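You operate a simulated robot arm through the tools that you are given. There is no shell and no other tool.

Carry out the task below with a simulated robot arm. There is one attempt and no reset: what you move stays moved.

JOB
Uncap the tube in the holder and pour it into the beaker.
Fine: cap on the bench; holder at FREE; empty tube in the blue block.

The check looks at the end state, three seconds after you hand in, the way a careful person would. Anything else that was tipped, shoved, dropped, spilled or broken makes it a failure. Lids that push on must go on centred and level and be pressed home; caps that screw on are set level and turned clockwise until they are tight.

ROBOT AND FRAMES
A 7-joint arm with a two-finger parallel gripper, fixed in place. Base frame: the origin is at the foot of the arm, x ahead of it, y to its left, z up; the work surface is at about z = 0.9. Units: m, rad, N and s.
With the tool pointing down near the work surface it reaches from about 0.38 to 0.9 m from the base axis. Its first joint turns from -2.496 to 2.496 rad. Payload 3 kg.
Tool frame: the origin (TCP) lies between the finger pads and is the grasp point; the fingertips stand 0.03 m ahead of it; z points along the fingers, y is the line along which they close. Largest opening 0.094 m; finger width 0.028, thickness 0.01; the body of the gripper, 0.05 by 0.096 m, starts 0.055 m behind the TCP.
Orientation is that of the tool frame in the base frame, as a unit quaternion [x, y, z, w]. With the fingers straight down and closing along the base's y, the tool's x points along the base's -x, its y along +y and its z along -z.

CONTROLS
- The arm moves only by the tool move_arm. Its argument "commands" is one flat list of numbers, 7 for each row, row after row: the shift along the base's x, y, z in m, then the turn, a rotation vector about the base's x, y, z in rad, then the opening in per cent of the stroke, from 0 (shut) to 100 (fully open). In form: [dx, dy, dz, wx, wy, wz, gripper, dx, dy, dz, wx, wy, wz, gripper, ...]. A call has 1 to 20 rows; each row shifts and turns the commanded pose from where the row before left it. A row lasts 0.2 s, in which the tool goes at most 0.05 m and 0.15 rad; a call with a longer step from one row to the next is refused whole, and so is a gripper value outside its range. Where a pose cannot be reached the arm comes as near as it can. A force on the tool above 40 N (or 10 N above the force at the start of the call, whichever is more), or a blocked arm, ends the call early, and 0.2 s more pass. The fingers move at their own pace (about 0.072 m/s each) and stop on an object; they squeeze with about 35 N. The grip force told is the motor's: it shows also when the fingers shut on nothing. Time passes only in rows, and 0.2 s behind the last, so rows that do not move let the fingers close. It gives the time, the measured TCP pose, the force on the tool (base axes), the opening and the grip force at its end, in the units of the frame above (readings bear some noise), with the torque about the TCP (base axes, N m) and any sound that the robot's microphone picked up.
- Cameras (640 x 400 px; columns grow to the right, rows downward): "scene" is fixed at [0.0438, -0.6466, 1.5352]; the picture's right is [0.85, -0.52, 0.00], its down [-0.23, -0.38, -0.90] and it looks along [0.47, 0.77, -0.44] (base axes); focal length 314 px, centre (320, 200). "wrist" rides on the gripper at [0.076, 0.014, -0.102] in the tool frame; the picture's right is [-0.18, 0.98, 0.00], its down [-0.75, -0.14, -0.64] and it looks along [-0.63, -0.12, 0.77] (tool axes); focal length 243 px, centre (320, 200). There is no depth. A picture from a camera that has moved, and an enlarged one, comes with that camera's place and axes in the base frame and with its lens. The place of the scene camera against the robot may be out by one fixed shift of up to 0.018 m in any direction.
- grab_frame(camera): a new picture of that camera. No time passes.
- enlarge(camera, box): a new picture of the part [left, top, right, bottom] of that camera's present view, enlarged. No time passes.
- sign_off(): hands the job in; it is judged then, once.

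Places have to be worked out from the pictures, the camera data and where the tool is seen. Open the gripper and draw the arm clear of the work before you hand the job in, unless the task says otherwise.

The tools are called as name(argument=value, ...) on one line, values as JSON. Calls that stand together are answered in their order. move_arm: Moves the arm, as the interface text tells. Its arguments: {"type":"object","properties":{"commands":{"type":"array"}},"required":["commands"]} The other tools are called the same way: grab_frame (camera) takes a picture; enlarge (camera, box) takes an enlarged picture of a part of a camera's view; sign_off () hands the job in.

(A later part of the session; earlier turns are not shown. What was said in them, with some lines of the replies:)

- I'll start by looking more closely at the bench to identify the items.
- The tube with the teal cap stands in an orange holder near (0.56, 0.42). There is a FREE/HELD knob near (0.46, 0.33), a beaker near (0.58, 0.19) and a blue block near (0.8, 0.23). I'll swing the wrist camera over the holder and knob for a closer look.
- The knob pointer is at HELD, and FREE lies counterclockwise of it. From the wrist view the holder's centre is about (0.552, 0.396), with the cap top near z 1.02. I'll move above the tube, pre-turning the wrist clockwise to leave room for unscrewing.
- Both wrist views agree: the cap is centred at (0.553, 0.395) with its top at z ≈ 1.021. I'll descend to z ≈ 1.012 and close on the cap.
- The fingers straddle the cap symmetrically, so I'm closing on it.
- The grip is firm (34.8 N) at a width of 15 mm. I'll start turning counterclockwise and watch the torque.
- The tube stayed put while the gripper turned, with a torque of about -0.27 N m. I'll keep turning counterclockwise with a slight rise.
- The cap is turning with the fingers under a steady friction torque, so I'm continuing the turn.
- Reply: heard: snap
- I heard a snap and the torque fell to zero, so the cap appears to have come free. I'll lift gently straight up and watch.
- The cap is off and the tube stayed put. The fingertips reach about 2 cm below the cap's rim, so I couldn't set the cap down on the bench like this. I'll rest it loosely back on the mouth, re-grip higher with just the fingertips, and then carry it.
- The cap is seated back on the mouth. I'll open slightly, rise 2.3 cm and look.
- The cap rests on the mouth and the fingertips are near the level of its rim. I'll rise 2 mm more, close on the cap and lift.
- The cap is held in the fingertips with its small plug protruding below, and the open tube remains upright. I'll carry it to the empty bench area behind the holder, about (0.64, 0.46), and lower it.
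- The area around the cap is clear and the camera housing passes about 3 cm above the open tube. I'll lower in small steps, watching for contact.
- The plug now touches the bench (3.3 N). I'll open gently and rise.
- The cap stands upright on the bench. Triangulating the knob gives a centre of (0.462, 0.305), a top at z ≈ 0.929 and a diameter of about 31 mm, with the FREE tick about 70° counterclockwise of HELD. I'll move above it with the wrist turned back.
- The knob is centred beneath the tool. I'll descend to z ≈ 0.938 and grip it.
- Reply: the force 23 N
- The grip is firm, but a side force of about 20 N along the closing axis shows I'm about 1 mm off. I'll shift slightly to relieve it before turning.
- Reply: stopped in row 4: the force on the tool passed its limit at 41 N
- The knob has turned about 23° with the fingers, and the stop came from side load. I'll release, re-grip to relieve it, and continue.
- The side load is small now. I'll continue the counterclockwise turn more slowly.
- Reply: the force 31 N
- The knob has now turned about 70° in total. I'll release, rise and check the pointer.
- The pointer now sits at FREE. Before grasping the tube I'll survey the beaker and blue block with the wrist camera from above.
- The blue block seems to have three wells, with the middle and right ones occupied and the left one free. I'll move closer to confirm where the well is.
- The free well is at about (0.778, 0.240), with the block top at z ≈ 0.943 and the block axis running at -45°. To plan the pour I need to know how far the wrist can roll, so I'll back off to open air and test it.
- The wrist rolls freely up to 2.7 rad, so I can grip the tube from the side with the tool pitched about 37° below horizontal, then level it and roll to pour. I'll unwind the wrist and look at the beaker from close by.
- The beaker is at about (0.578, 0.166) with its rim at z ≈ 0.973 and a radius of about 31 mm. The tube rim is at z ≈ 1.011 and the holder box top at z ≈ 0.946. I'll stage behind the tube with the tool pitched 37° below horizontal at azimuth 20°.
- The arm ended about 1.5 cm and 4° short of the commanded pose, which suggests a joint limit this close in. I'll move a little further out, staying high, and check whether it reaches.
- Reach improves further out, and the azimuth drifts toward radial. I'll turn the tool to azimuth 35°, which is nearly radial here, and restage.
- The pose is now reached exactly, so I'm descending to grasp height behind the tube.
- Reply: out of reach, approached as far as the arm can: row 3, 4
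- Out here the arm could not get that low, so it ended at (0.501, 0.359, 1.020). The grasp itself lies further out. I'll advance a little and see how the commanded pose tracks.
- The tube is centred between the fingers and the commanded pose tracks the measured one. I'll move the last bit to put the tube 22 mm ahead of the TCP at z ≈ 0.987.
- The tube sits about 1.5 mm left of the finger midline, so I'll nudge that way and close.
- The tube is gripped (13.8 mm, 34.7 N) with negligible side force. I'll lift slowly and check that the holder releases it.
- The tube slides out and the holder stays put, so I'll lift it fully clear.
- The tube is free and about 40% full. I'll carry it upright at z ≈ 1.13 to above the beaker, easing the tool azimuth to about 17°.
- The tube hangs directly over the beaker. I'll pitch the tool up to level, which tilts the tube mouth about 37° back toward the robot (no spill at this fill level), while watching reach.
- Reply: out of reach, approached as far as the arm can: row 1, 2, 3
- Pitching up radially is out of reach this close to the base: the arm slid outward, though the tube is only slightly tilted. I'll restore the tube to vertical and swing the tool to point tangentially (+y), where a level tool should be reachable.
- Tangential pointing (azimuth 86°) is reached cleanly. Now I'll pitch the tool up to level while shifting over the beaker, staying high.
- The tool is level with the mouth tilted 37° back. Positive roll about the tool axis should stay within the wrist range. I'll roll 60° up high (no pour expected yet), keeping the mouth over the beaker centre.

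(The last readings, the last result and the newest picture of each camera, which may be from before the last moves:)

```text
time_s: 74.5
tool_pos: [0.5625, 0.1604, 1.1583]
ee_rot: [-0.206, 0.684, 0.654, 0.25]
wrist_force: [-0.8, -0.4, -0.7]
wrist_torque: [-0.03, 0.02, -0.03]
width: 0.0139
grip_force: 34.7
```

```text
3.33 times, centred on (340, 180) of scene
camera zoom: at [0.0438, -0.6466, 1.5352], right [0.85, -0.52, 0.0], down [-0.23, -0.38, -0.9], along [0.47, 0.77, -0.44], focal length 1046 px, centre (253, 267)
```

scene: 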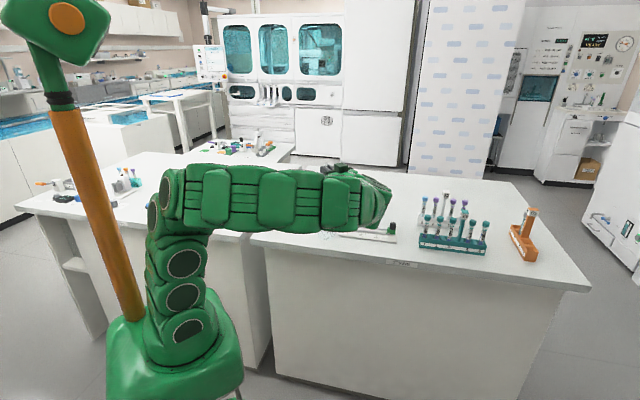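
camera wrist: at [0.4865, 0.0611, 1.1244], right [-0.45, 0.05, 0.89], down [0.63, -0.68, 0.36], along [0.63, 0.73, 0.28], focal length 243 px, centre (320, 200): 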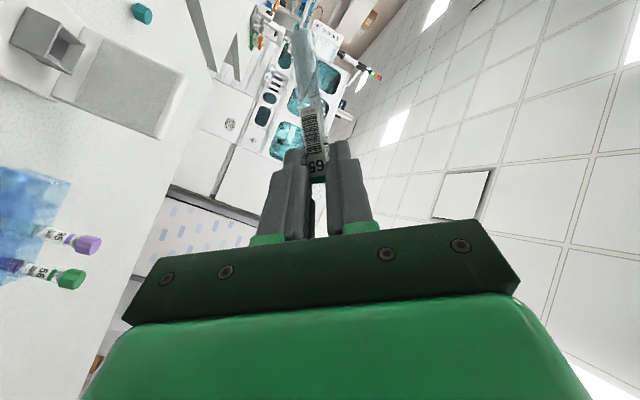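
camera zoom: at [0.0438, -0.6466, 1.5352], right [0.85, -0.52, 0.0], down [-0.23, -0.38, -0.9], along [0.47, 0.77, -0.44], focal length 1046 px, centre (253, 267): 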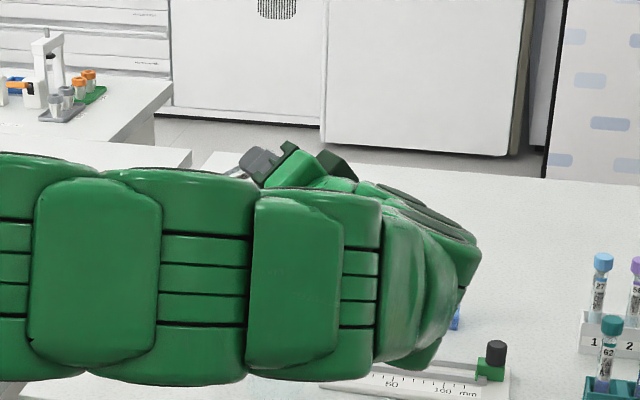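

The roll tracks well, with the tool axis level along +y. I'll descend in stages toward pouring height, checking reach.

move_arm(commands=[0, -0.0005, -0.02, 0, 0, 0, 0, 0, -0.0005, -0.02, 0, 0, 0, 0, 0, 0, -0.02, 0, 0, 0, 0, 0, 0, -0.02, 0, 0, 0, 0, 0, 0, 0, 0, 0, 0, 0])

grab_frame(camera="scene")

grab_frame(camera="wrist")

```text
time_s: 75.7
tool_pos: [0.5634, 0.1579, 1.0766]
ee_rot: [-0.207, 0.684, 0.653, 0.251]
wrist_force: [0.1, -0.2, 0.3]
wrist_torque: [-0.03, -0.02, 0.04]
width: 0.0138
grip_force: 34.6
```

```text
taken
```

scene: 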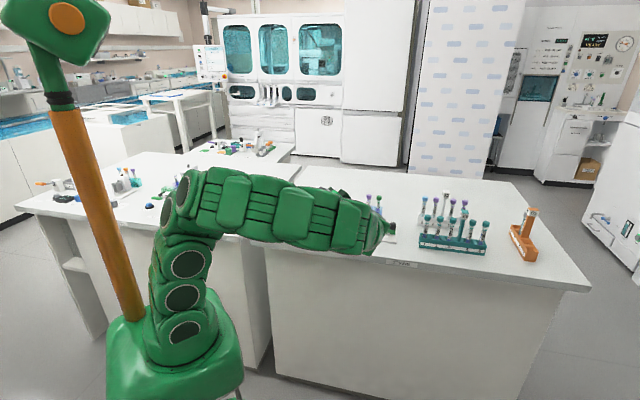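

```text
taken
camera wrist: at [0.4873, 0.0597, 1.0435], right [-0.45, 0.05, 0.89], down [0.63, -0.68, 0.36], along [0.63, 0.73, 0.28], focal length 243 px, centre (320, 200)
```

wrist: 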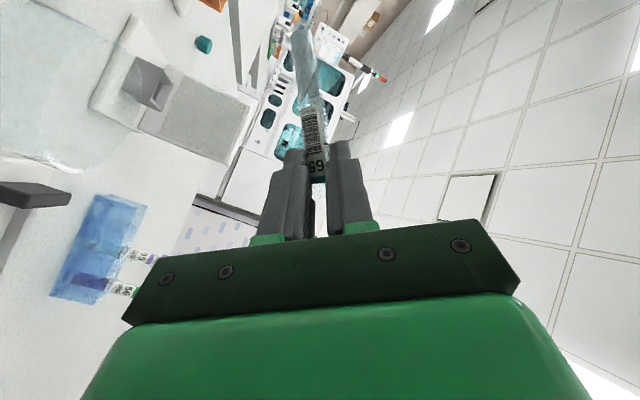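

enlarge(camera="wrist", box=[0, 0, 200, 200])

enlarge(camera="wrist", box=[240, 0, 400, 220])

```text
2.00 times, centred on (100, 100) of wrist
camera zoom: at [0.4873, 0.0597, 1.0435], right [-0.45, 0.05, 0.89], down [0.63, -0.68, 0.36], along [0.63, 0.73, 0.28], focal length 485 px, centre (760, 400)
```

zoom: 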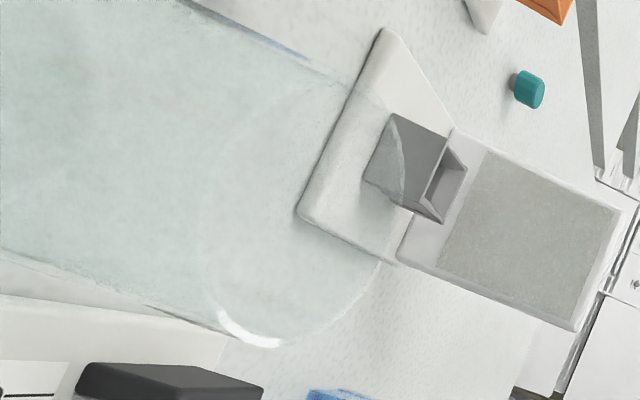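

```text
1.82 times, centred on (320, 110) of wrist
camera zoom: at [0.4873, 0.0597, 1.0435], right [-0.45, 0.05, 0.89], down [0.63, -0.68, 0.36], along [0.63, 0.73, 0.28], focal length 441 px, centre (320, 364)
```

zoom: 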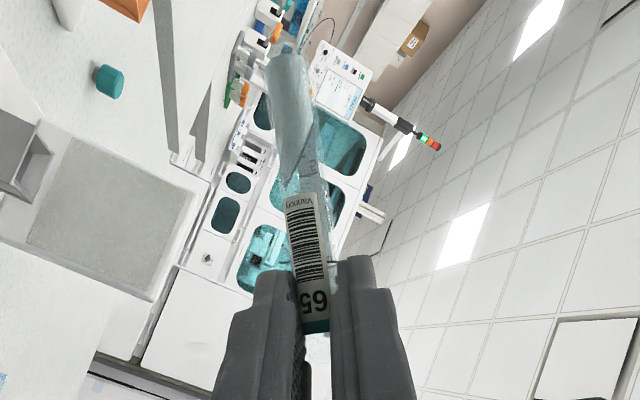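

The beaker rim appears at about (0.578, 0.168, 0.961), in line with the mouth position I computed. I'll descend to pouring height.

move_arm(commands=[0, 0.0005, -0.016, 0, 0, 0, 0, 0, 0.0005, -0.016, 0, 0, 0, 0, 0, 0.0005, -0.016, 0, 0, 0, 0, 0, 0.0005, -0.016, 0, 0, 0, 0, 0, 0, 0, 0, 0, 0, 0])

grab_frame(camera="wrist")

enlarge(camera="wrist", box=[0, 0, 320, 200])

```text
time_s: 76.9
tool_pos: [0.5634, 0.1594, 1.0133]
ee_rot: [-0.206, 0.685, 0.652, 0.251]
wrist_force: [1.2, 0.6, -0.3]
wrist_torque: [0.03, -0.02, 0.0]
width: 0.0137
grip_force: 35.0
```

```text
taken
camera wrist: at [0.488, 0.0602, 0.9793], right [-0.45, 0.05, 0.89], down [0.63, -0.68, 0.36], along [0.63, 0.73, 0.28], focal length 243 px, centre (320, 200)
```

wrist: 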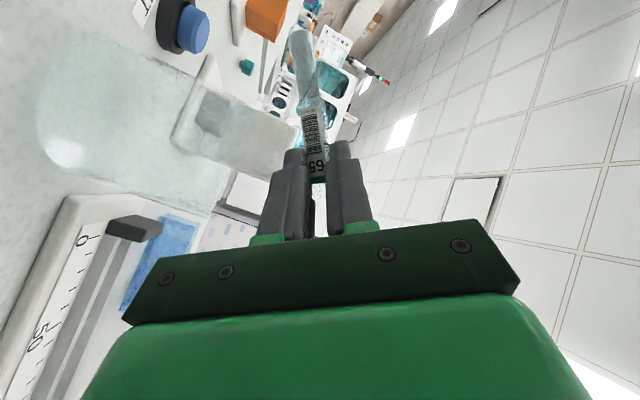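

```text
2.00 times, centred on (160, 100) of wrist
camera zoom: at [0.488, 0.0602, 0.9793], right [-0.45, 0.05, 0.89], down [0.63, -0.68, 0.36], along [0.63, 0.73, 0.28], focal length 485 px, centre (640, 400)
```

zoom: 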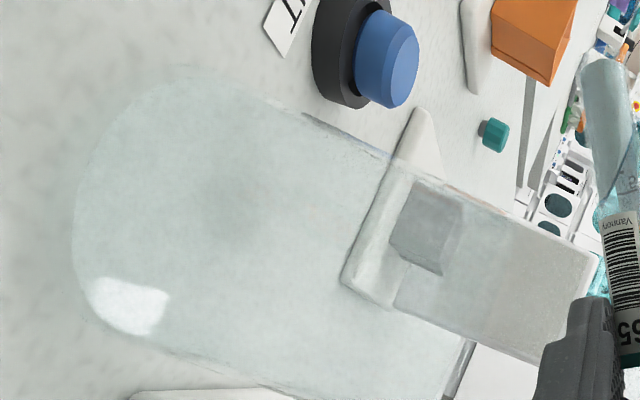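

The beaker is in view right below the mouth line. I'll start the pour roll slowly, keeping the mouth centred over it.

move_arm(commands=[-0.0007, 0, -0.002, 0.0078, 0.1047, -0.002, 0, -0.0007, 0, -0.002, 0.0078, 0.1047, -0.002, 0, -0.0007, 0, -0.002, 0.0078, 0.1047, -0.002, 0, -0.0006, 0, -0.002, 0.0078, 0.1047, -0.002, 0, -0.0006, 0, -0.002, 0.0078, 0.1047, -0.002, 0, -0.0006, 0, -0.002, 0.0078, 0.1047, -0.002, 0, 0, 0, 0, 0, 0, 0, 0])

grab_frame(camera="wrist")

```text
time_s: 78.5
tool_pos: [0.5583, 0.1607, 1.0016]
ee_rot: [0.016, 0.714, 0.699, 0.035]
wrist_force: [-0.2, -0.4, -0.5]
wrist_torque: [-0.01, -0.01, 0.03]
width: 0.014
grip_force: 35.3
```

```text
taken
camera wrist: at [0.4758, 0.0629, 1.0152], right [0.16, 0.01, 0.99], down [0.71, -0.7, -0.11], along [0.69, 0.72, -0.12], focal length 243 px, centre (320, 200)
```

wrist: 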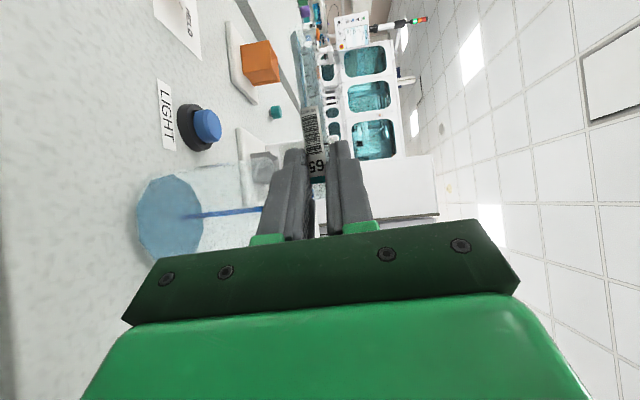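

A blue stream is falling straight into the beaker, near its centre. I'll continue rolling to empty the tube.

move_arm(commands=[0.0003, 0, 0, 0.0074, 0.0997, -0.002, 0, 0.0004, 0, 0, 0.0074, 0.0997, -0.002, 0, 0.0006, 0, 0, 0.0074, 0.0997, -0.002, 0, 0.0007, 0, 0, 0.0074, 0.0997, -0.002, 0, 0.0008, 0, 0, 0.0074, 0.0997, -0.002, 0, 0, 0, 0, 0, 0, 0, 0])

grab_frame(camera="wrist")

```text
time_s: 79.9
tool_pos: [0.5605, 0.1584, 1.0021]
ee_rot: [0.192, 0.688, 0.686, -0.139]
wrist_force: [0.0, -0.2, -0.9]
wrist_torque: [0.01, 0.01, -0.01]
width: 0.0139
grip_force: 35.4
```

```text
taken
camera wrist: at [0.4937, 0.0621, 1.0506], right [0.61, -0.03, 0.79], down [0.56, -0.69, -0.45], along [0.56, 0.72, -0.41], focal length 243 px, centre (320, 200)
```

wrist: 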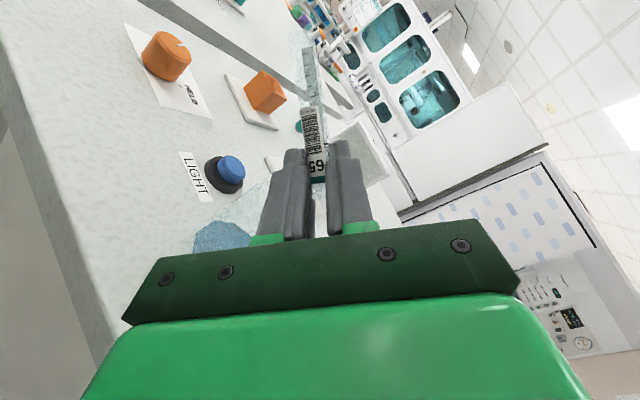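

enlarge(camera="wrist", box=[180, 40, 380, 260])

```text
1.82 times, centred on (280, 150) of wrist
camera zoom: at [0.4937, 0.0621, 1.0506], right [0.61, -0.03, 0.79], down [0.56, -0.69, -0.45], along [0.56, 0.72, -0.41], focal length 441 px, centre (393, 291)
```

zoom: 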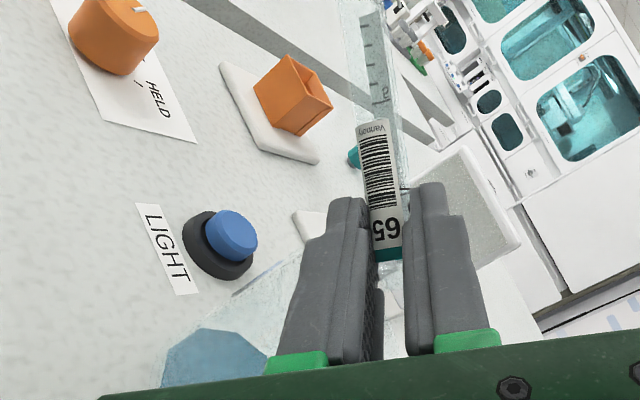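

The tube looks empty and there is blue liquid in the beaker. I'll roll a bit further and dwell so it drains completely.

move_arm(commands=[0.0009, 0.001, 0, 0.0074, 0.0997, -0.002, 0, 0.001, 0.001, 0, 0.0074, 0.0997, -0.002, 0, 0.0012, 0, 0, 0.0074, 0.0997, -0.002, 0, 0.0013, 0, 0, 0.0074, 0.0997, -0.002, 0, 0, 0, 0, 0, 0, 0, 0, 0, 0, 0, 0, 0, 0, 0, 0, 0, 0, 0, 0, 0, 0, 0, 0, 0, 0, 0, 0, 0, 0, 0, 0, 0, 0, 0, 0, 0, 0, 0, 0, 0, 0, 0])

enlarge(camera="wrist", box=[180, 40, 380, 260])

```text
time_s: 82.1
tool_pos: [0.5651, 0.1626, 1.0012]
ee_rot: [0.324, 0.637, 0.645, -0.271]
wrist_force: [0.7, 0.3, 0.6]
wrist_torque: [0.0, 0.01, 0.05]
width: 0.0136
grip_force: 35.2
```

```text
1.82 times, centred on (280, 150) of wrist
camera zoom: at [0.521, 0.063, 1.0702], right [0.87, -0.05, 0.49], down [0.33, -0.68, -0.65], along [0.37, 0.73, -0.57], focal length 441 px, centre (393, 291)
```

zoom: 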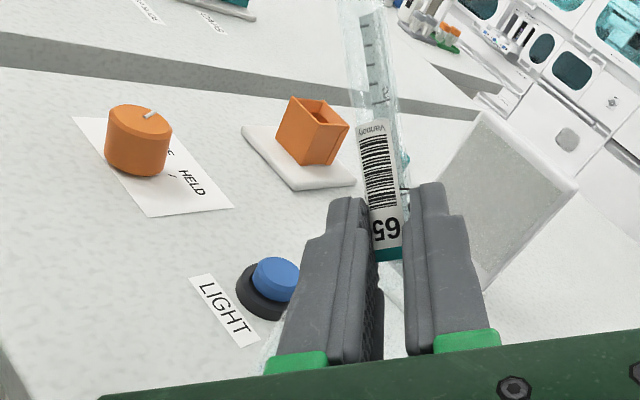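

The tube is empty. I'll lift straight up first, then roll back upright above the beaker.

move_arm(commands=[0, 0, 0.03, 0, 0, 0, 0, 0, 0, 0.03, 0, 0, 0, 0, 0, 0, 0.03, 0, 0, 0, 0, 0.0007, 0, 0.004, -0.0107, -0.1436, 0.0029, 0, 0.0007, 0, 0.004, -0.0107, -0.1436, 0.0029, 0, 0.0007, 0, 0.004, -0.0107, -0.1436, 0.0029, 0, 0.0007, 0, 0.004, -0.0107, -0.1436, 0.0029, 0, 0.0007, 0, 0.004, -0.0107, -0.1436, 0.0029, 0, 0.0007, 0, 0.004, -0.0107, -0.1436, 0.0029, 0, 0.0007, 0, 0.004, -0.0107, -0.1436, 0.0029, 0, 0.0007, 0, 0.004, -0.0107, -0.1436, 0.0029, 0, 0.0007, 0, 0.004, -0.0107, -0.1436, 0.0029, 0, 0.0007, 0, 0.004, -0.0107, -0.1436, 0.0029, 0, 0.0007, 0, 0.004, -0.0107, -0.1436, 0.0029, 0, 0.0007, 0, 0.004, -0.0107, -0.1436, 0.0029, 0, 0.0007, 0, 0.004, -0.0107, -0.1436, 0.0029, 0, 0.0007, 0, 0.004, -0.0107, -0.1436, 0.0029, 0, 0.0007, 0, 0.004, -0.0107, -0.1436, 0.0029, 0, 0.0007, 0, 0.004, -0.0107, -0.1436, 0.0029, 0, 0.0007, 0, 0.004, -0.0107, -0.1436, 0.0029, 0])

grab_frame(camera="wrist")

```text
time_s: 86.3
tool_pos: [0.5775, 0.1627, 1.1606]
ee_rot: [-0.489, 0.522, 0.473, 0.515]
wrist_force: [0.2, 0.3, -0.1]
wrist_torque: [-0.01, 0.02, 0.0]
width: 0.0139
grip_force: 34.8
```

```text
taken
camera wrist: at [0.5573, 0.0585, 1.0854], right [-0.98, 0.08, 0.17], down [0.09, -0.63, 0.77], along [0.17, 0.77, 0.61], focal length 243 px, centre (320, 200)
```

wrist: 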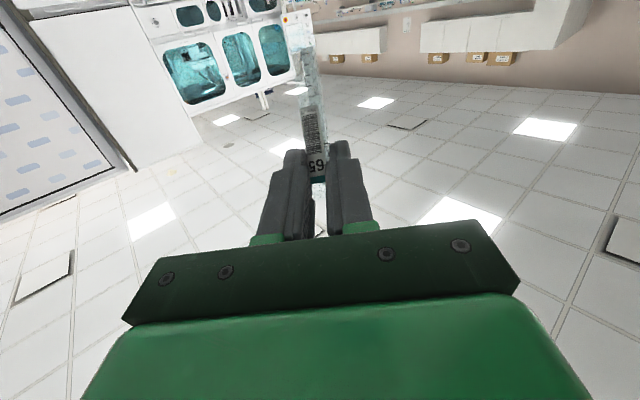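

The tube is back to its earlier attitude. I'll pitch it vertical again, then carry it to above the free well with the tool at azimuth 50°, which keeps the fingers clear of the neighbouring tube.

move_arm(commands=[0, 0, 0, -0.1254, 0.0094, 0, 0, 0, 0, 0, -0.1254, 0.0094, 0, 0, 0, 0, 0, -0.1254, 0.0094, 0, 0, 0, 0, 0, -0.1254, 0.0094, 0, 0, 0, 0, 0, -0.1254, 0.0094, 0, 0, 0.0237, 0.008, 0, 0, 0, -0.1038, 0, 0.0237, 0.008, 0, 0, 0, -0.1038, 0, 0.0237, 0.008, 0, 0, 0, -0.1038, 0, 0.0237, 0.008, 0, 0, 0, -0.1038, 0, 0.0237, 0.008, 0, 0, 0, -0.1038, 0, 0.0237, 0.008, 0, 0, 0, -0.1038, 0, 0.0237, 0.008, 0, 0, 0, 0, 0, 0.0236, 0.008, 0, 0, 0, 0, 0, 0, 0, 0, 0, 0, 0, 0, 0, 0, 0, 0, 0, 0, 0])

grab_frame(camera="wrist")

grab_frame(camera="scene")

enlarge(camera="scene", box=[320, 140, 420, 240])

```text
time_s: 89.5
tool_pos: [0.7666, 0.2265, 1.1596]
ee_rot: [-0.382, 0.811, 0.186, 0.403]
wrist_force: [0.1, 0.0, 0.6]
wrist_torque: [0.04, -0.04, 0.02]
width: 0.0136
grip_force: 35.3
```

```text
taken
camera wrist: at [0.6751, 0.1365, 1.16], right [-0.69, 0.71, 0.14], down [0.07, -0.13, 0.99], along [0.72, 0.69, 0.04], focal length 243 px, centre (320, 200)
```

wrist: 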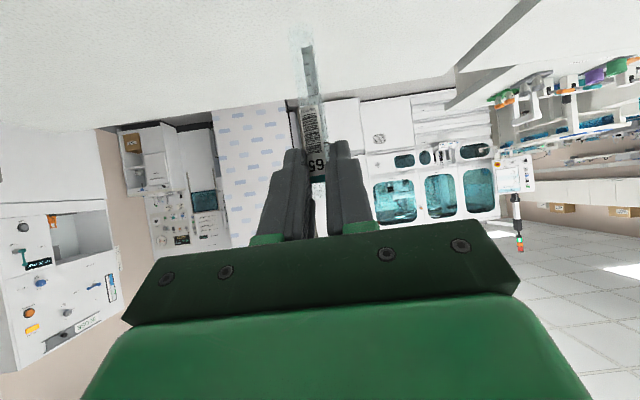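

```text
taken
```

scene: 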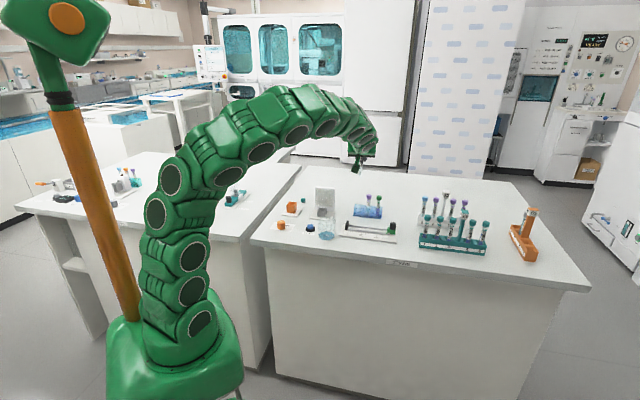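

```text
4.00 times, centred on (370, 190) of scene
camera zoom: at [0.0438, -0.6466, 1.5352], right [0.85, -0.52, 0.0], down [-0.23, -0.38, -0.9], along [0.47, 0.77, -0.44], focal length 1255 px, centre (120, 240)
```

zoom: 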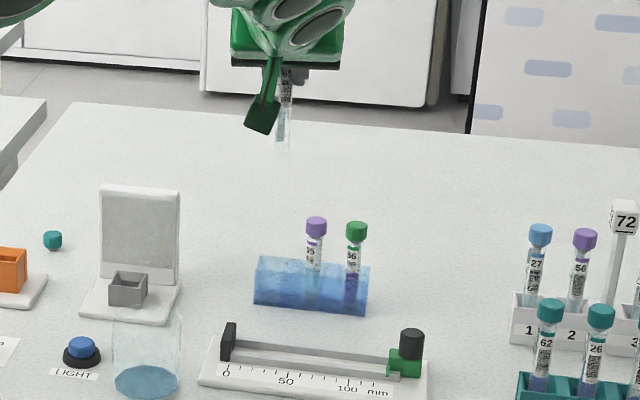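

The bench is clean, the beaker holds the blue liquid, and the tube hangs vertical. I'll lower it until its bottom is just above the block and check the alignment with the free well.

move_arm(commands=[0, 0, -0.03, 0, 0, 0, 0, 0, 0, -0.03, 0, 0, 0, 0, 0, 0, -0.03, 0, 0, 0, 0, 0, 0, -0.02, 0, 0, 0, 0, 0, 0, 0, 0, 0, 0, 0, 0, 0, 0, 0, 0, 0, 0])

enlarge(camera="scene", box=[344, 160, 408, 220])

grab_frame(camera="wrist")

```text
time_s: 90.9
tool_pos: [0.7672, 0.2269, 1.0505]
ee_rot: [-0.382, 0.811, 0.186, 0.403]
wrist_force: [-0.4, 0.6, -0.3]
wrist_torque: [-0.04, -0.03, 0.0]
width: 0.014
grip_force: 35.0
```

```text
6.67 times, centred on (376, 190) of scene
camera zoom: at [0.0438, -0.6466, 1.5352], right [0.85, -0.52, 0.0], down [-0.23, -0.38, -0.9], along [0.47, 0.77, -0.44], focal length 2092 px, centre (-53, 267)
```

zoom: 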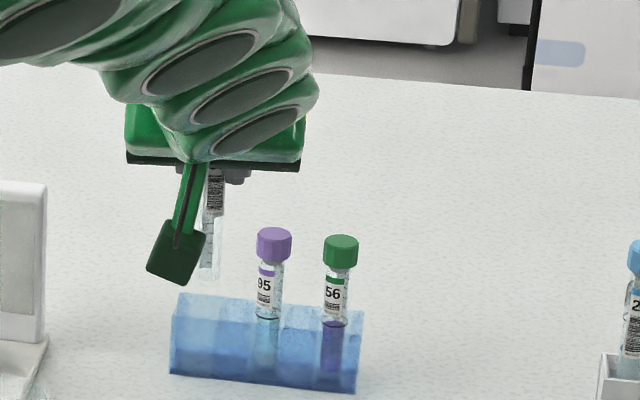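

```text
taken
camera wrist: at [0.6763, 0.136, 1.0517], right [-0.69, 0.71, 0.14], down [0.07, -0.13, 0.99], along [0.72, 0.69, 0.04], focal length 243 px, centre (320, 200)
```

wrist: 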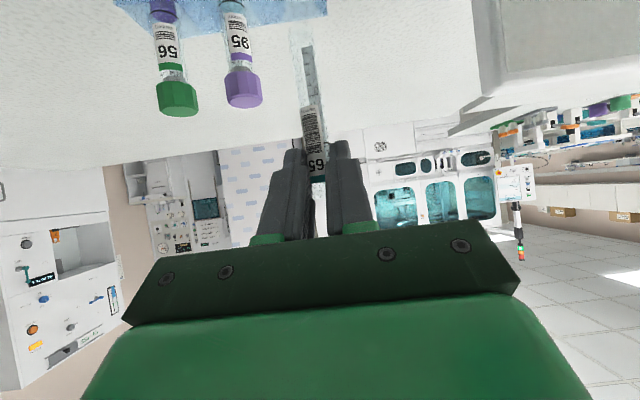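

enlarge(camera="scene", box=[366, 186, 390, 204])

enlarge(camera="wrist", box=[220, 0, 380, 100])

```text
16.00 times, centred on (378, 195) of scene
camera zoom: at [0.0438, -0.6466, 1.5352], right [0.85, -0.52, 0.0], down [-0.23, -0.38, -0.9], along [0.47, 0.77, -0.44], focal length 5021 px, centre (-608, 280)
```

zoom: 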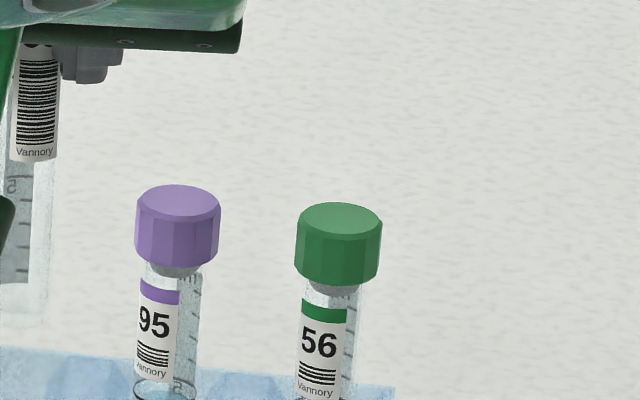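

```text
4.00 times, centred on (300, 50) of wrist
camera zoom: at [0.6763, 0.136, 1.0517], right [-0.69, 0.71, 0.14], down [0.07, -0.13, 0.99], along [0.72, 0.69, 0.04], focal length 970 px, centre (400, 800)
```

zoom: 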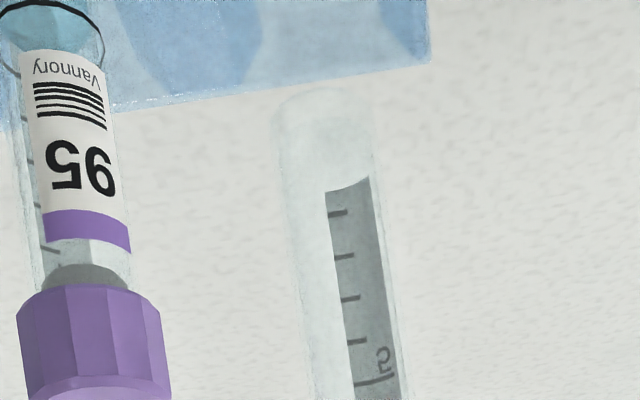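

The alignment checks out, with the tube about 2.5 mm toward the neighbouring tube. I'll correct that and lower the bottom into the well in stages, watching the force.

move_arm(commands=[-0.0018, 0.0018, 0, 0, 0, 0, 0, 0, 0, -0.008, 0, 0, 0, 0, 0, 0, -0.008, 0, 0, 0, 0, 0, 0, -0.008, 0, 0, 0, 0, 0, 0, 0, 0, 0, 0, 0])

enlarge(camera="scene", box=[354, 180, 394, 220])

enlarge(camera="wrist", box=[220, 0, 380, 100])

```text
time_s: 92.1
tool_pos: [0.7657, 0.2287, 1.0267]
ee_rot: [-0.382, 0.81, 0.186, 0.403]
wrist_force: [0.0, 0.0, -1.0]
wrist_torque: [-0.03, 0.0, -0.02]
width: 0.0135
grip_force: 34.6
```

```text
10.00 times, centred on (374, 200) of scene
camera zoom: at [0.0438, -0.6466, 1.5352], right [0.85, -0.52, 0.0], down [-0.23, -0.38, -0.9], along [0.47, 0.77, -0.44], focal length 3138 px, centre (-220, 200)
```

zoom: 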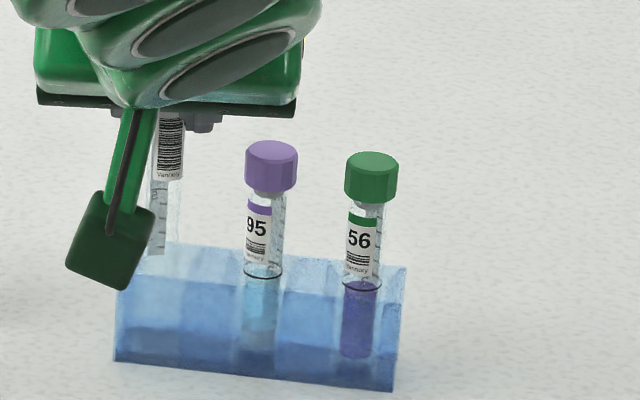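

```text
4.00 times, centred on (300, 50) of wrist
camera zoom: at [0.6731, 0.1379, 1.0276], right [-0.69, 0.71, 0.14], down [0.07, -0.13, 0.99], along [0.72, 0.69, 0.04], focal length 970 px, centre (400, 800)
```

zoom: 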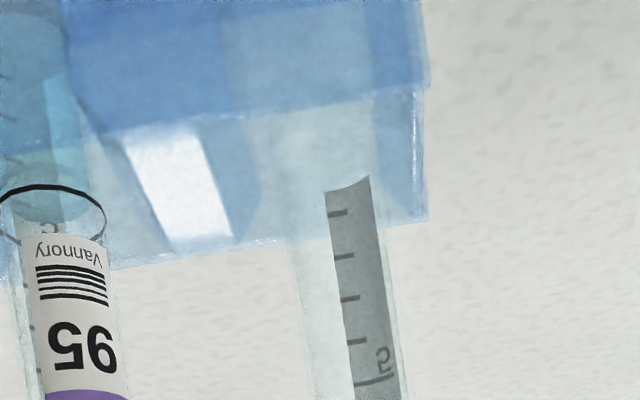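

The tube's bottom is already about 1 cm inside the well with no contact force, but it sits slightly toward the end wall. I'll shift 2.5 mm back toward the centre and continue down.

move_arm(commands=[0.0018, -0.0018, 0, 0, 0, 0, 0, 0, 0, -0.005, 0, 0, 0, 0, 0, 0, -0.005, 0, 0, 0, 0, 0, 0, 0, 0, 0, 0, 0])

enlarge(camera="wrist", box=[220, 0, 380, 100])

enlarge(camera="scene", box=[354, 180, 394, 220])

```text
time_s: 93.1
tool_pos: [0.7676, 0.2261, 1.017]
ee_rot: [-0.382, 0.811, 0.185, 0.402]
wrist_force: [0.4, 0.4, 0.1]
wrist_torque: [-0.01, -0.02, -0.03]
width: 0.0138
grip_force: 34.8
```

```text
4.00 times, centred on (300, 50) of wrist
camera zoom: at [0.6755, 0.1364, 1.0169], right [-0.69, 0.71, 0.14], down [0.07, -0.13, 0.99], along [0.72, 0.69, 0.04], focal length 970 px, centre (400, 800)
```

zoom: 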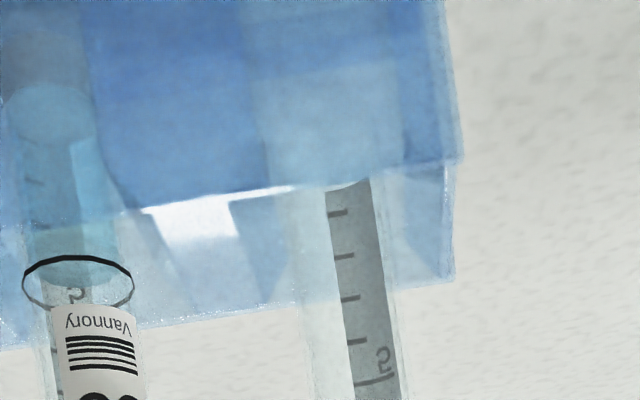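

```text
10.00 times, centred on (374, 200) of scene
camera zoom: at [0.0438, -0.6466, 1.5352], right [0.85, -0.52, 0.0], down [-0.23, -0.38, -0.9], along [0.47, 0.77, -0.44], focal length 3138 px, centre (-220, 200)
```

zoom: 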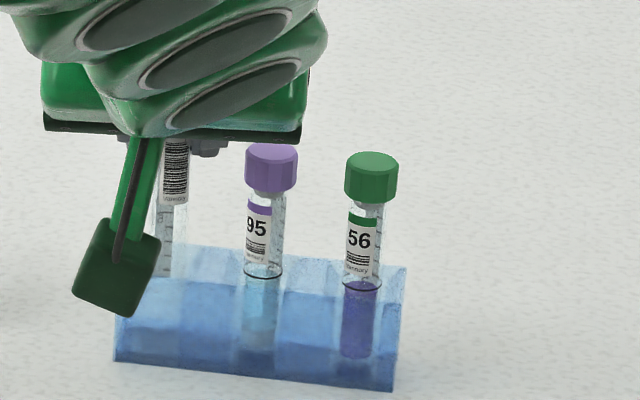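

There is still no contact and the tube is nearly centred in the well. I'll keep lowering in small steps until it seats.

move_arm(commands=[0, 0, -0.004, 0, 0, 0, 0, 0, 0, -0.004, 0, 0, 0, 0, 0, 0, 0, 0, 0, 0, 0])

move_arm(commands=[0, 0, -0.003, 0, 0, 0, 0, 0, 0, 0, 0, 0, 0, 0])

enlarge(camera="scene", box=[354, 180, 394, 220])

enlarge(camera="wrist", box=[200, 0, 400, 180])

```text
time_s: 93.9
tool_pos: [0.7668, 0.2254, 1.0083]
ee_rot: [-0.381, 0.811, 0.185, 0.404]
wrist_force: [0.4, 0.5, -0.2]
wrist_torque: [0.01, 0.0, -0.01]
width: 0.0138
grip_force: 34.6
```

```text
time_s: 94.5
tool_pos: [0.7661, 0.2261, 1.0043]
ee_rot: [-0.382, 0.811, 0.186, 0.403]
wrist_force: [0.2, 0.4, -0.7]
wrist_torque: [-0.01, 0.0, -0.01]
width: 0.0138
grip_force: 34.4
```

```text
10.00 times, centred on (374, 200) of scene
camera zoom: at [0.0438, -0.6466, 1.5352], right [0.85, -0.52, 0.0], down [-0.23, -0.38, -0.9], along [0.47, 0.77, -0.44], focal length 3138 px, centre (-220, 200)
```

zoom: 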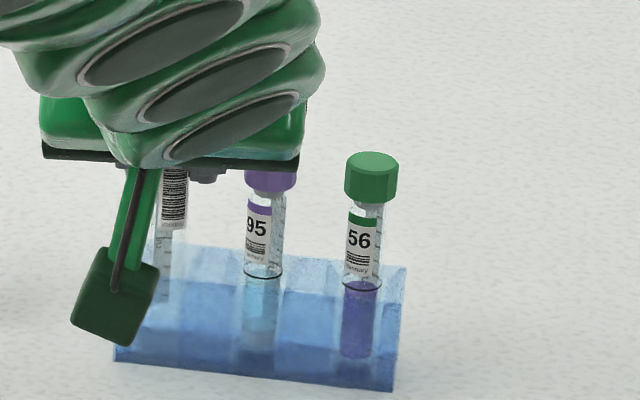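

```text
2.22 times, centred on (300, 90) of wrist
camera zoom: at [0.6748, 0.1356, 1.0059], right [-0.69, 0.71, 0.14], down [0.07, -0.13, 0.99], along [0.72, 0.69, 0.04], focal length 539 px, centre (364, 444)
```

zoom: 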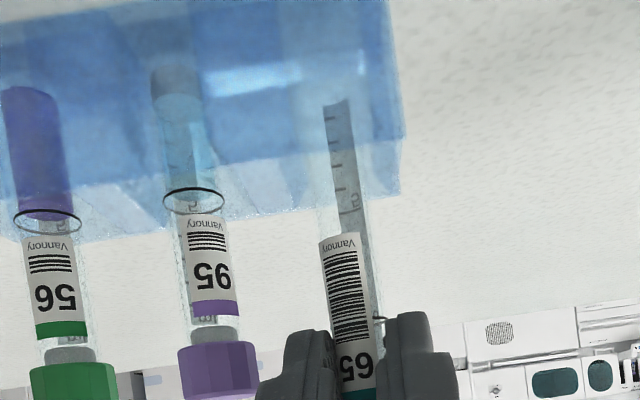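

By comparing labels with the neighbouring tubes, ours sits about 1 cm higher, so it should go down a bit more. Continuing gently.

move_arm(commands=[0, 0, -0.003, 0, 0, 0, 0, 0, 0, 0, 0, 0, 0, 0])

move_arm(commands=[0, 0, -0.003, 0, 0, 0, 0, 0, 0, 0, 0, 0, 0, 0])

move_arm(commands=[0, 0, -0.002, 0, 0, 0, 0, 0, 0, 0, 0, 0, 0, 0])

enlarge(camera="wrist", box=[200, 0, 400, 180])

```text
time_s: 95.1
tool_pos: [0.7668, 0.2267, 1.0021]
ee_rot: [-0.383, 0.81, 0.186, 0.403]
wrist_force: [-1.0, 0.2, -0.3]
wrist_torque: [0.09, 0.03, 0.0]
width: 0.0139
grip_force: 35.4
```

```text
time_s: 95.7
tool_pos: [0.7667, 0.2265, 0.9984]
ee_rot: [-0.382, 0.811, 0.186, 0.403]
wrist_force: [-0.5, -0.2, 0.8]
wrist_torque: [0.03, 0.03, -0.02]
width: 0.0136
grip_force: 35.4
```

```text
time_s: 96.3
tool_pos: [0.7683, 0.2263, 0.9987]
ee_rot: [-0.382, 0.81, 0.185, 0.404]
wrist_force: [-1.2, 1.9, 23.8]
wrist_torque: [0.56, -0.29, 0.07]
width: 0.0138
grip_force: 34.8
```

```text
2.22 times, centred on (300, 90) of wrist
camera zoom: at [0.676, 0.1359, 0.9988], right [-0.69, 0.71, 0.14], down [0.07, -0.13, 0.99], along [0.73, 0.69, 0.04], focal length 539 px, centre (364, 444)
```

zoom: 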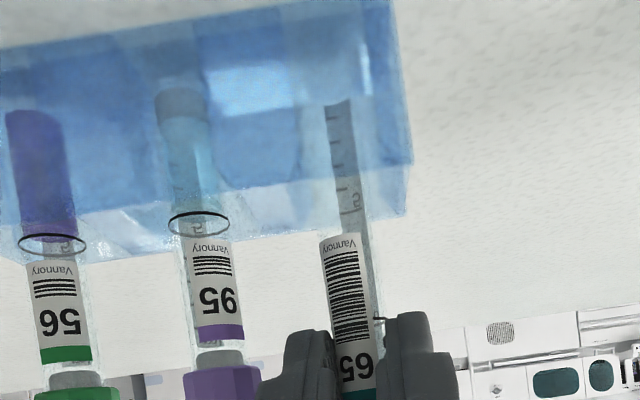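

Contact at z ≈ 0.998 with 24 N, so the tube is on the floor of the well or nearly so. I'll back off 1 mm to relieve the force and look.

move_arm(commands=[0, 0, 0.0015, 0, 0, 0, 0, 0, 0, 0, 0, 0, 0, 0])

enlarge(camera="scene", box=[360, 192, 388, 216])

enlarge(camera="wrist", box=[240, 0, 360, 100])

```text
time_s: 96.9
tool_pos: [0.7678, 0.226, 0.9982]
ee_rot: [-0.382, 0.81, 0.186, 0.403]
wrist_force: [0.7, 1.7, 15.1]
wrist_torque: [0.42, -0.3, 0.01]
width: 0.0136
grip_force: 34.7
```

```text
16.00 times, centred on (374, 204) of scene
camera zoom: at [0.0438, -0.6466, 1.5352], right [0.85, -0.52, 0.0], down [-0.23, -0.38, -0.9], along [0.47, 0.77, -0.44], focal length 5021 px, centre (-544, 136)
```

zoom: 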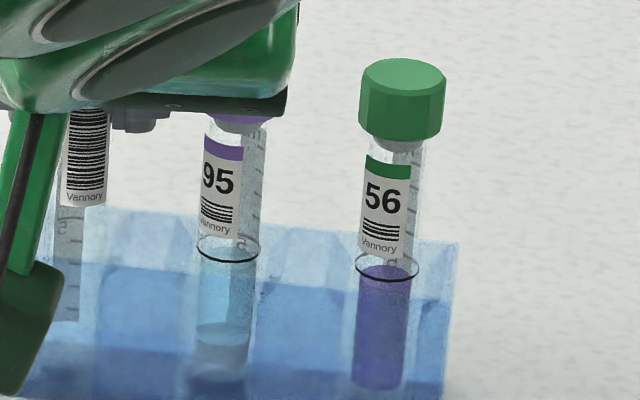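

```text
4.00 times, centred on (300, 50) of wrist
camera zoom: at [0.6755, 0.1357, 0.9992], right [-0.69, 0.71, 0.14], down [0.07, -0.13, 0.99], along [0.72, 0.69, 0.04], focal length 970 px, centre (400, 800)
```

zoom: 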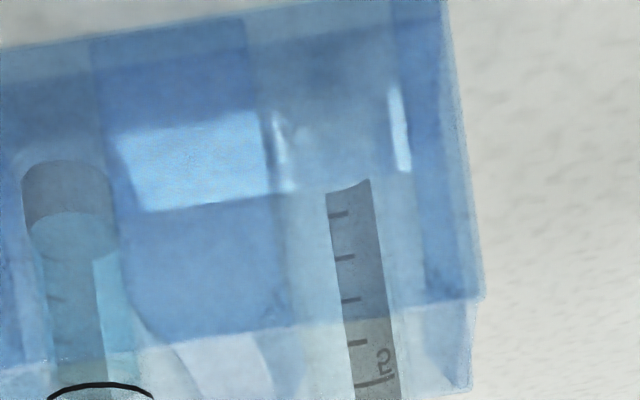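

The tube's bottom is level with its neighbours' bottoms, so it is seated. I'll ease the pressure off and open the fingers just a few millimetres.

move_arm(commands=[0, 0, 0.001, 0, 0, 0, 0, 0, 0, 0, 0, 0, 0, 0])

move_arm(commands=[0, 0, 0, 0, 0, 0, 17, 0, 0, 0, 0, 0, 0, 19, 0, 0, 0, 0, 0, 0, 22, 0, 0, 0, 0, 0, 0, 22, 0, 0, 0, 0, 0, 0, 22])

enlarge(camera="wrist", box=[200, 0, 400, 250])

enlarge(camera="scene", box=[354, 180, 394, 220])

```text
time_s: 97.5
tool_pos: [0.7679, 0.2263, 0.9993]
ee_rot: [-0.382, 0.811, 0.185, 0.402]
wrist_force: [0.3, 0.5, -0.8]
wrist_torque: [-0.01, 0.04, 0.0]
width: 0.0136
grip_force: 35.2
```

```text
time_s: 98.7
tool_pos: [0.7674, 0.226, 1.0003]
ee_rot: [-0.382, 0.81, 0.186, 0.403]
wrist_force: [-0.6, -0.3, -1.3]
wrist_torque: [0.0, 0.0, 0.0]
width: 0.0208
grip_force: 0.1
```

```text
1.60 times, centred on (300, 125) of wrist
camera zoom: at [0.6759, 0.136, 1.0005], right [-0.69, 0.71, 0.14], down [0.07, -0.13, 0.99], along [0.72, 0.69, 0.04], focal length 388 px, centre (352, 320)
```

zoom: 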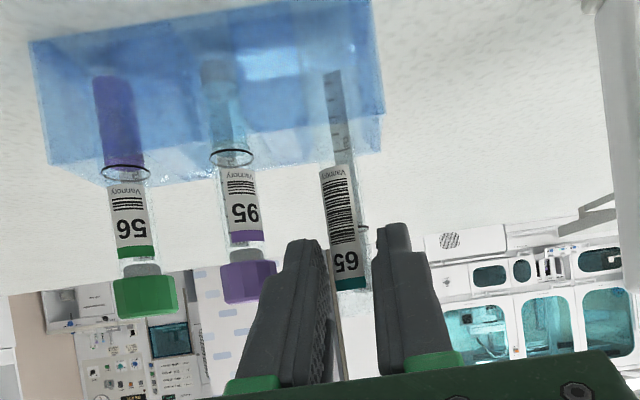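

```text
10.00 times, centred on (374, 200) of scene
camera zoom: at [0.0438, -0.6466, 1.5352], right [0.85, -0.52, 0.0], down [-0.23, -0.38, -0.9], along [0.47, 0.77, -0.44], focal length 3138 px, centre (-220, 200)
```

zoom: 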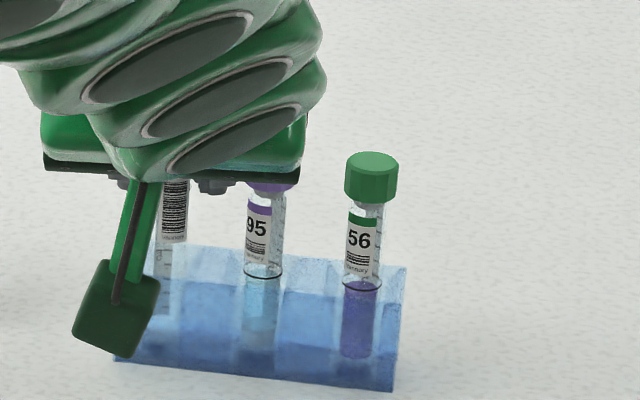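

The tube is released and standing in the well. I'll back out along the tool axis (back and up), slowly at first.

move_arm(commands=[-0.004, -0.0048, 0.0048, 0, 0, 0, 22, -0.004, -0.0048, 0.0048, 0, 0, 0, 22, -0.004, -0.0048, 0.0048, 0, 0, 0, 22, -0.004, -0.0048, 0.0048, 0, 0, 0, 22, 0, 0, 0, 0, 0, 0, 22])

enlarge(camera="wrist", box=[200, 0, 400, 250])

```text
time_s: 99.9
tool_pos: [0.7516, 0.207, 1.0199]
ee_rot: [-0.382, 0.811, 0.185, 0.403]
wrist_force: [0.0, 0.6, -1.4]
wrist_torque: [-0.01, -0.02, 0.03]
width: 0.0207
grip_force: 0.0
```

```text
1.60 times, centred on (300, 125) of wrist
camera zoom: at [0.6597, 0.1169, 1.02], right [-0.69, 0.71, 0.14], down [0.07, -0.13, 0.99], along [0.72, 0.69, 0.04], focal length 388 px, centre (352, 320)
```

zoom: 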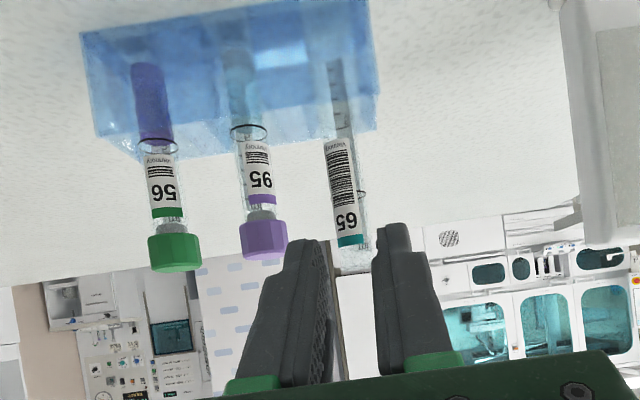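

The fingers are off the tube and it stays upright. I'll retreat fully up and away from the work.

move_arm(commands=[-0.015, -0.018, 0.018, 0, 0, 0, 30, -0.02, -0.024, 0.024, 0, 0, 0, 50, -0.02, -0.024, 0.03, 0, 0, 0, 60, -0.015, -0.015, 0.04, 0, 0, 0, 80, -0.015, -0.01, 0.045, 0, 0, 0, 100, -0.015, 0, 0.045, 0, 0, 0, 100, -0.015, 0, 0.045, 0, 0, 0, 100, -0.015, 0, 0.02, 0, 0, 0, 100, 0, 0, 0, 0, 0, 0, 100, 0, 0, 0, 0, 0, 0, 100])

grab_frame(camera="scene")

enlarge(camera="scene", box=[260, 175, 340, 245])

enlarge(camera="scene", box=[330, 175, 410, 245])

```text
time_s: 102.1
tool_pos: [0.6203, 0.1155, 1.2858]
ee_rot: [-0.382, 0.81, 0.186, 0.403]
wrist_force: [0.4, -0.2, -1.2]
wrist_torque: [0.01, -0.02, 0.01]
width: 0.094
grip_force: 0.0
```

```text
taken
```

scene: 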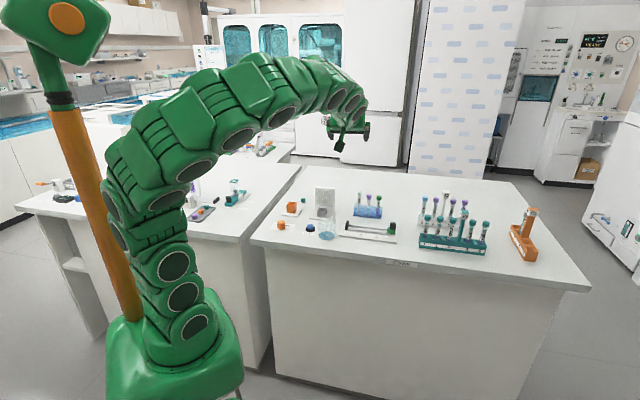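

```text
5.71 times, centred on (300, 210) of scene
camera zoom: at [0.0438, -0.6466, 1.5352], right [0.85, -0.52, 0.0], down [-0.23, -0.38, -0.9], along [0.47, 0.77, -0.44], focal length 1793 px, centre (434, 143)
```

zoom: 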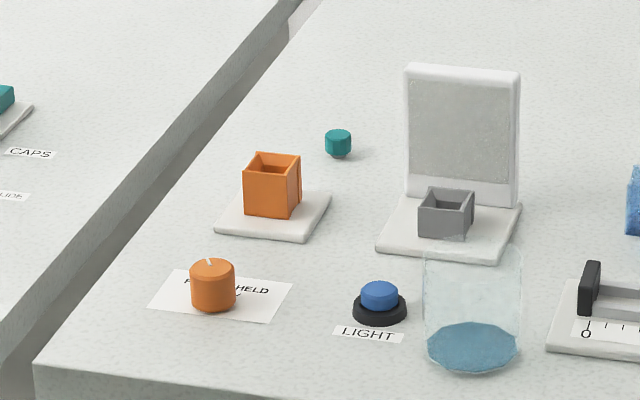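

```text
5.71 times, centred on (370, 210) of scene
camera zoom: at [0.0438, -0.6466, 1.5352], right [0.85, -0.52, 0.0], down [-0.23, -0.38, -0.9], along [0.47, 0.77, -0.44], focal length 1793 px, centre (34, 143)
```

zoom: 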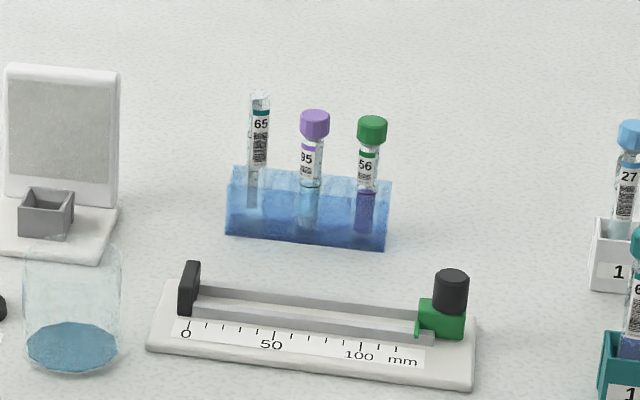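

Everything is in place. I'll make a final close check of the tube for leftover liquid and of the knob pointer.

enlarge(camera="scene", box=[356, 188, 388, 208])

enlarge(camera="scene", box=[266, 212, 306, 237])

enlarge(camera="scene", box=[305, 200, 345, 245])

```text
16.00 times, centred on (372, 198) of scene
camera zoom: at [0.0438, -0.6466, 1.5352], right [0.85, -0.52, 0.0], down [-0.23, -0.38, -0.9], along [0.47, 0.77, -0.44], focal length 5021 px, centre (-512, 232)
```

zoom: 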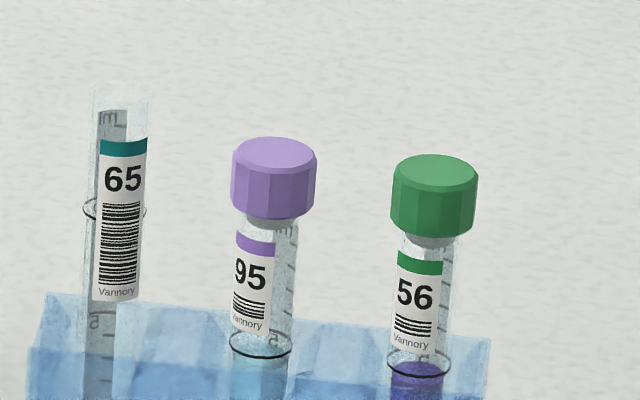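

```text
16.00 times, centred on (286, 224) of scene
camera zoom: at [0.0438, -0.6466, 1.5352], right [0.85, -0.52, 0.0], down [-0.23, -0.38, -0.9], along [0.47, 0.77, -0.44], focal length 5021 px, centre (864, -192)
```

zoom: 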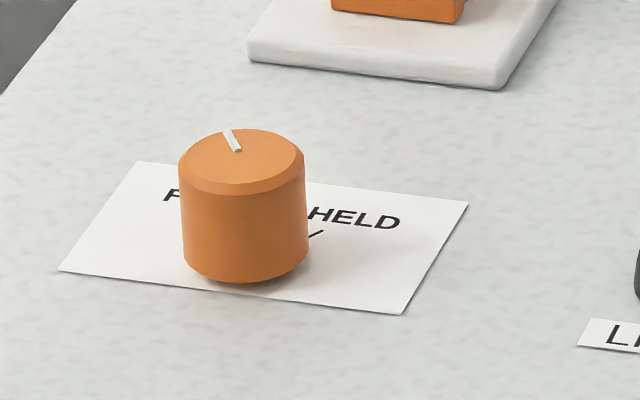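

```text
8.89 times, centred on (325, 222) of scene
camera zoom: at [0.0438, -0.6466, 1.5352], right [0.85, -0.52, 0.0], down [-0.23, -0.38, -0.9], along [0.47, 0.77, -0.44], focal length 2789 px, centre (276, 0)
```

zoom: 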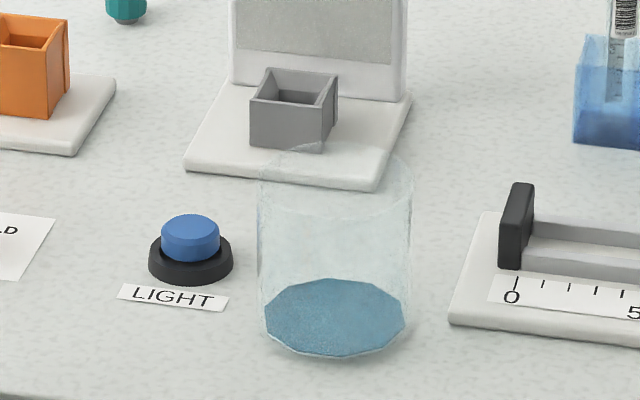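

The final views show the empty tube 65 in the blue block, the liquid in the beaker and the cap on the bench. The knob points at FREE, nothing else has moved, and the arm is clear with the gripper open, so I'm handing in.

sign_off()

```text
The job is handed in.
```

The tube in the holder (65) is uncapped and its liquid is in the beaker. I've handed the job in. The last pictures before hand-in showed:

- **Cap:** standing upright on the bench behind the holder.
- **Holder:** knob turned from HELD to FREE, with the holder still in its place.
- **Beaker:** holds the blue liquid, with no spill visible on the bench.
- **Tube:** empty, upright in the free end well of the blue block, next to tubes 95 and 56.
- **Arm:** gripper open and drawn clear of the work.

I saw nothing else tipped, moved or spilled. I haven't seen the result of the check.
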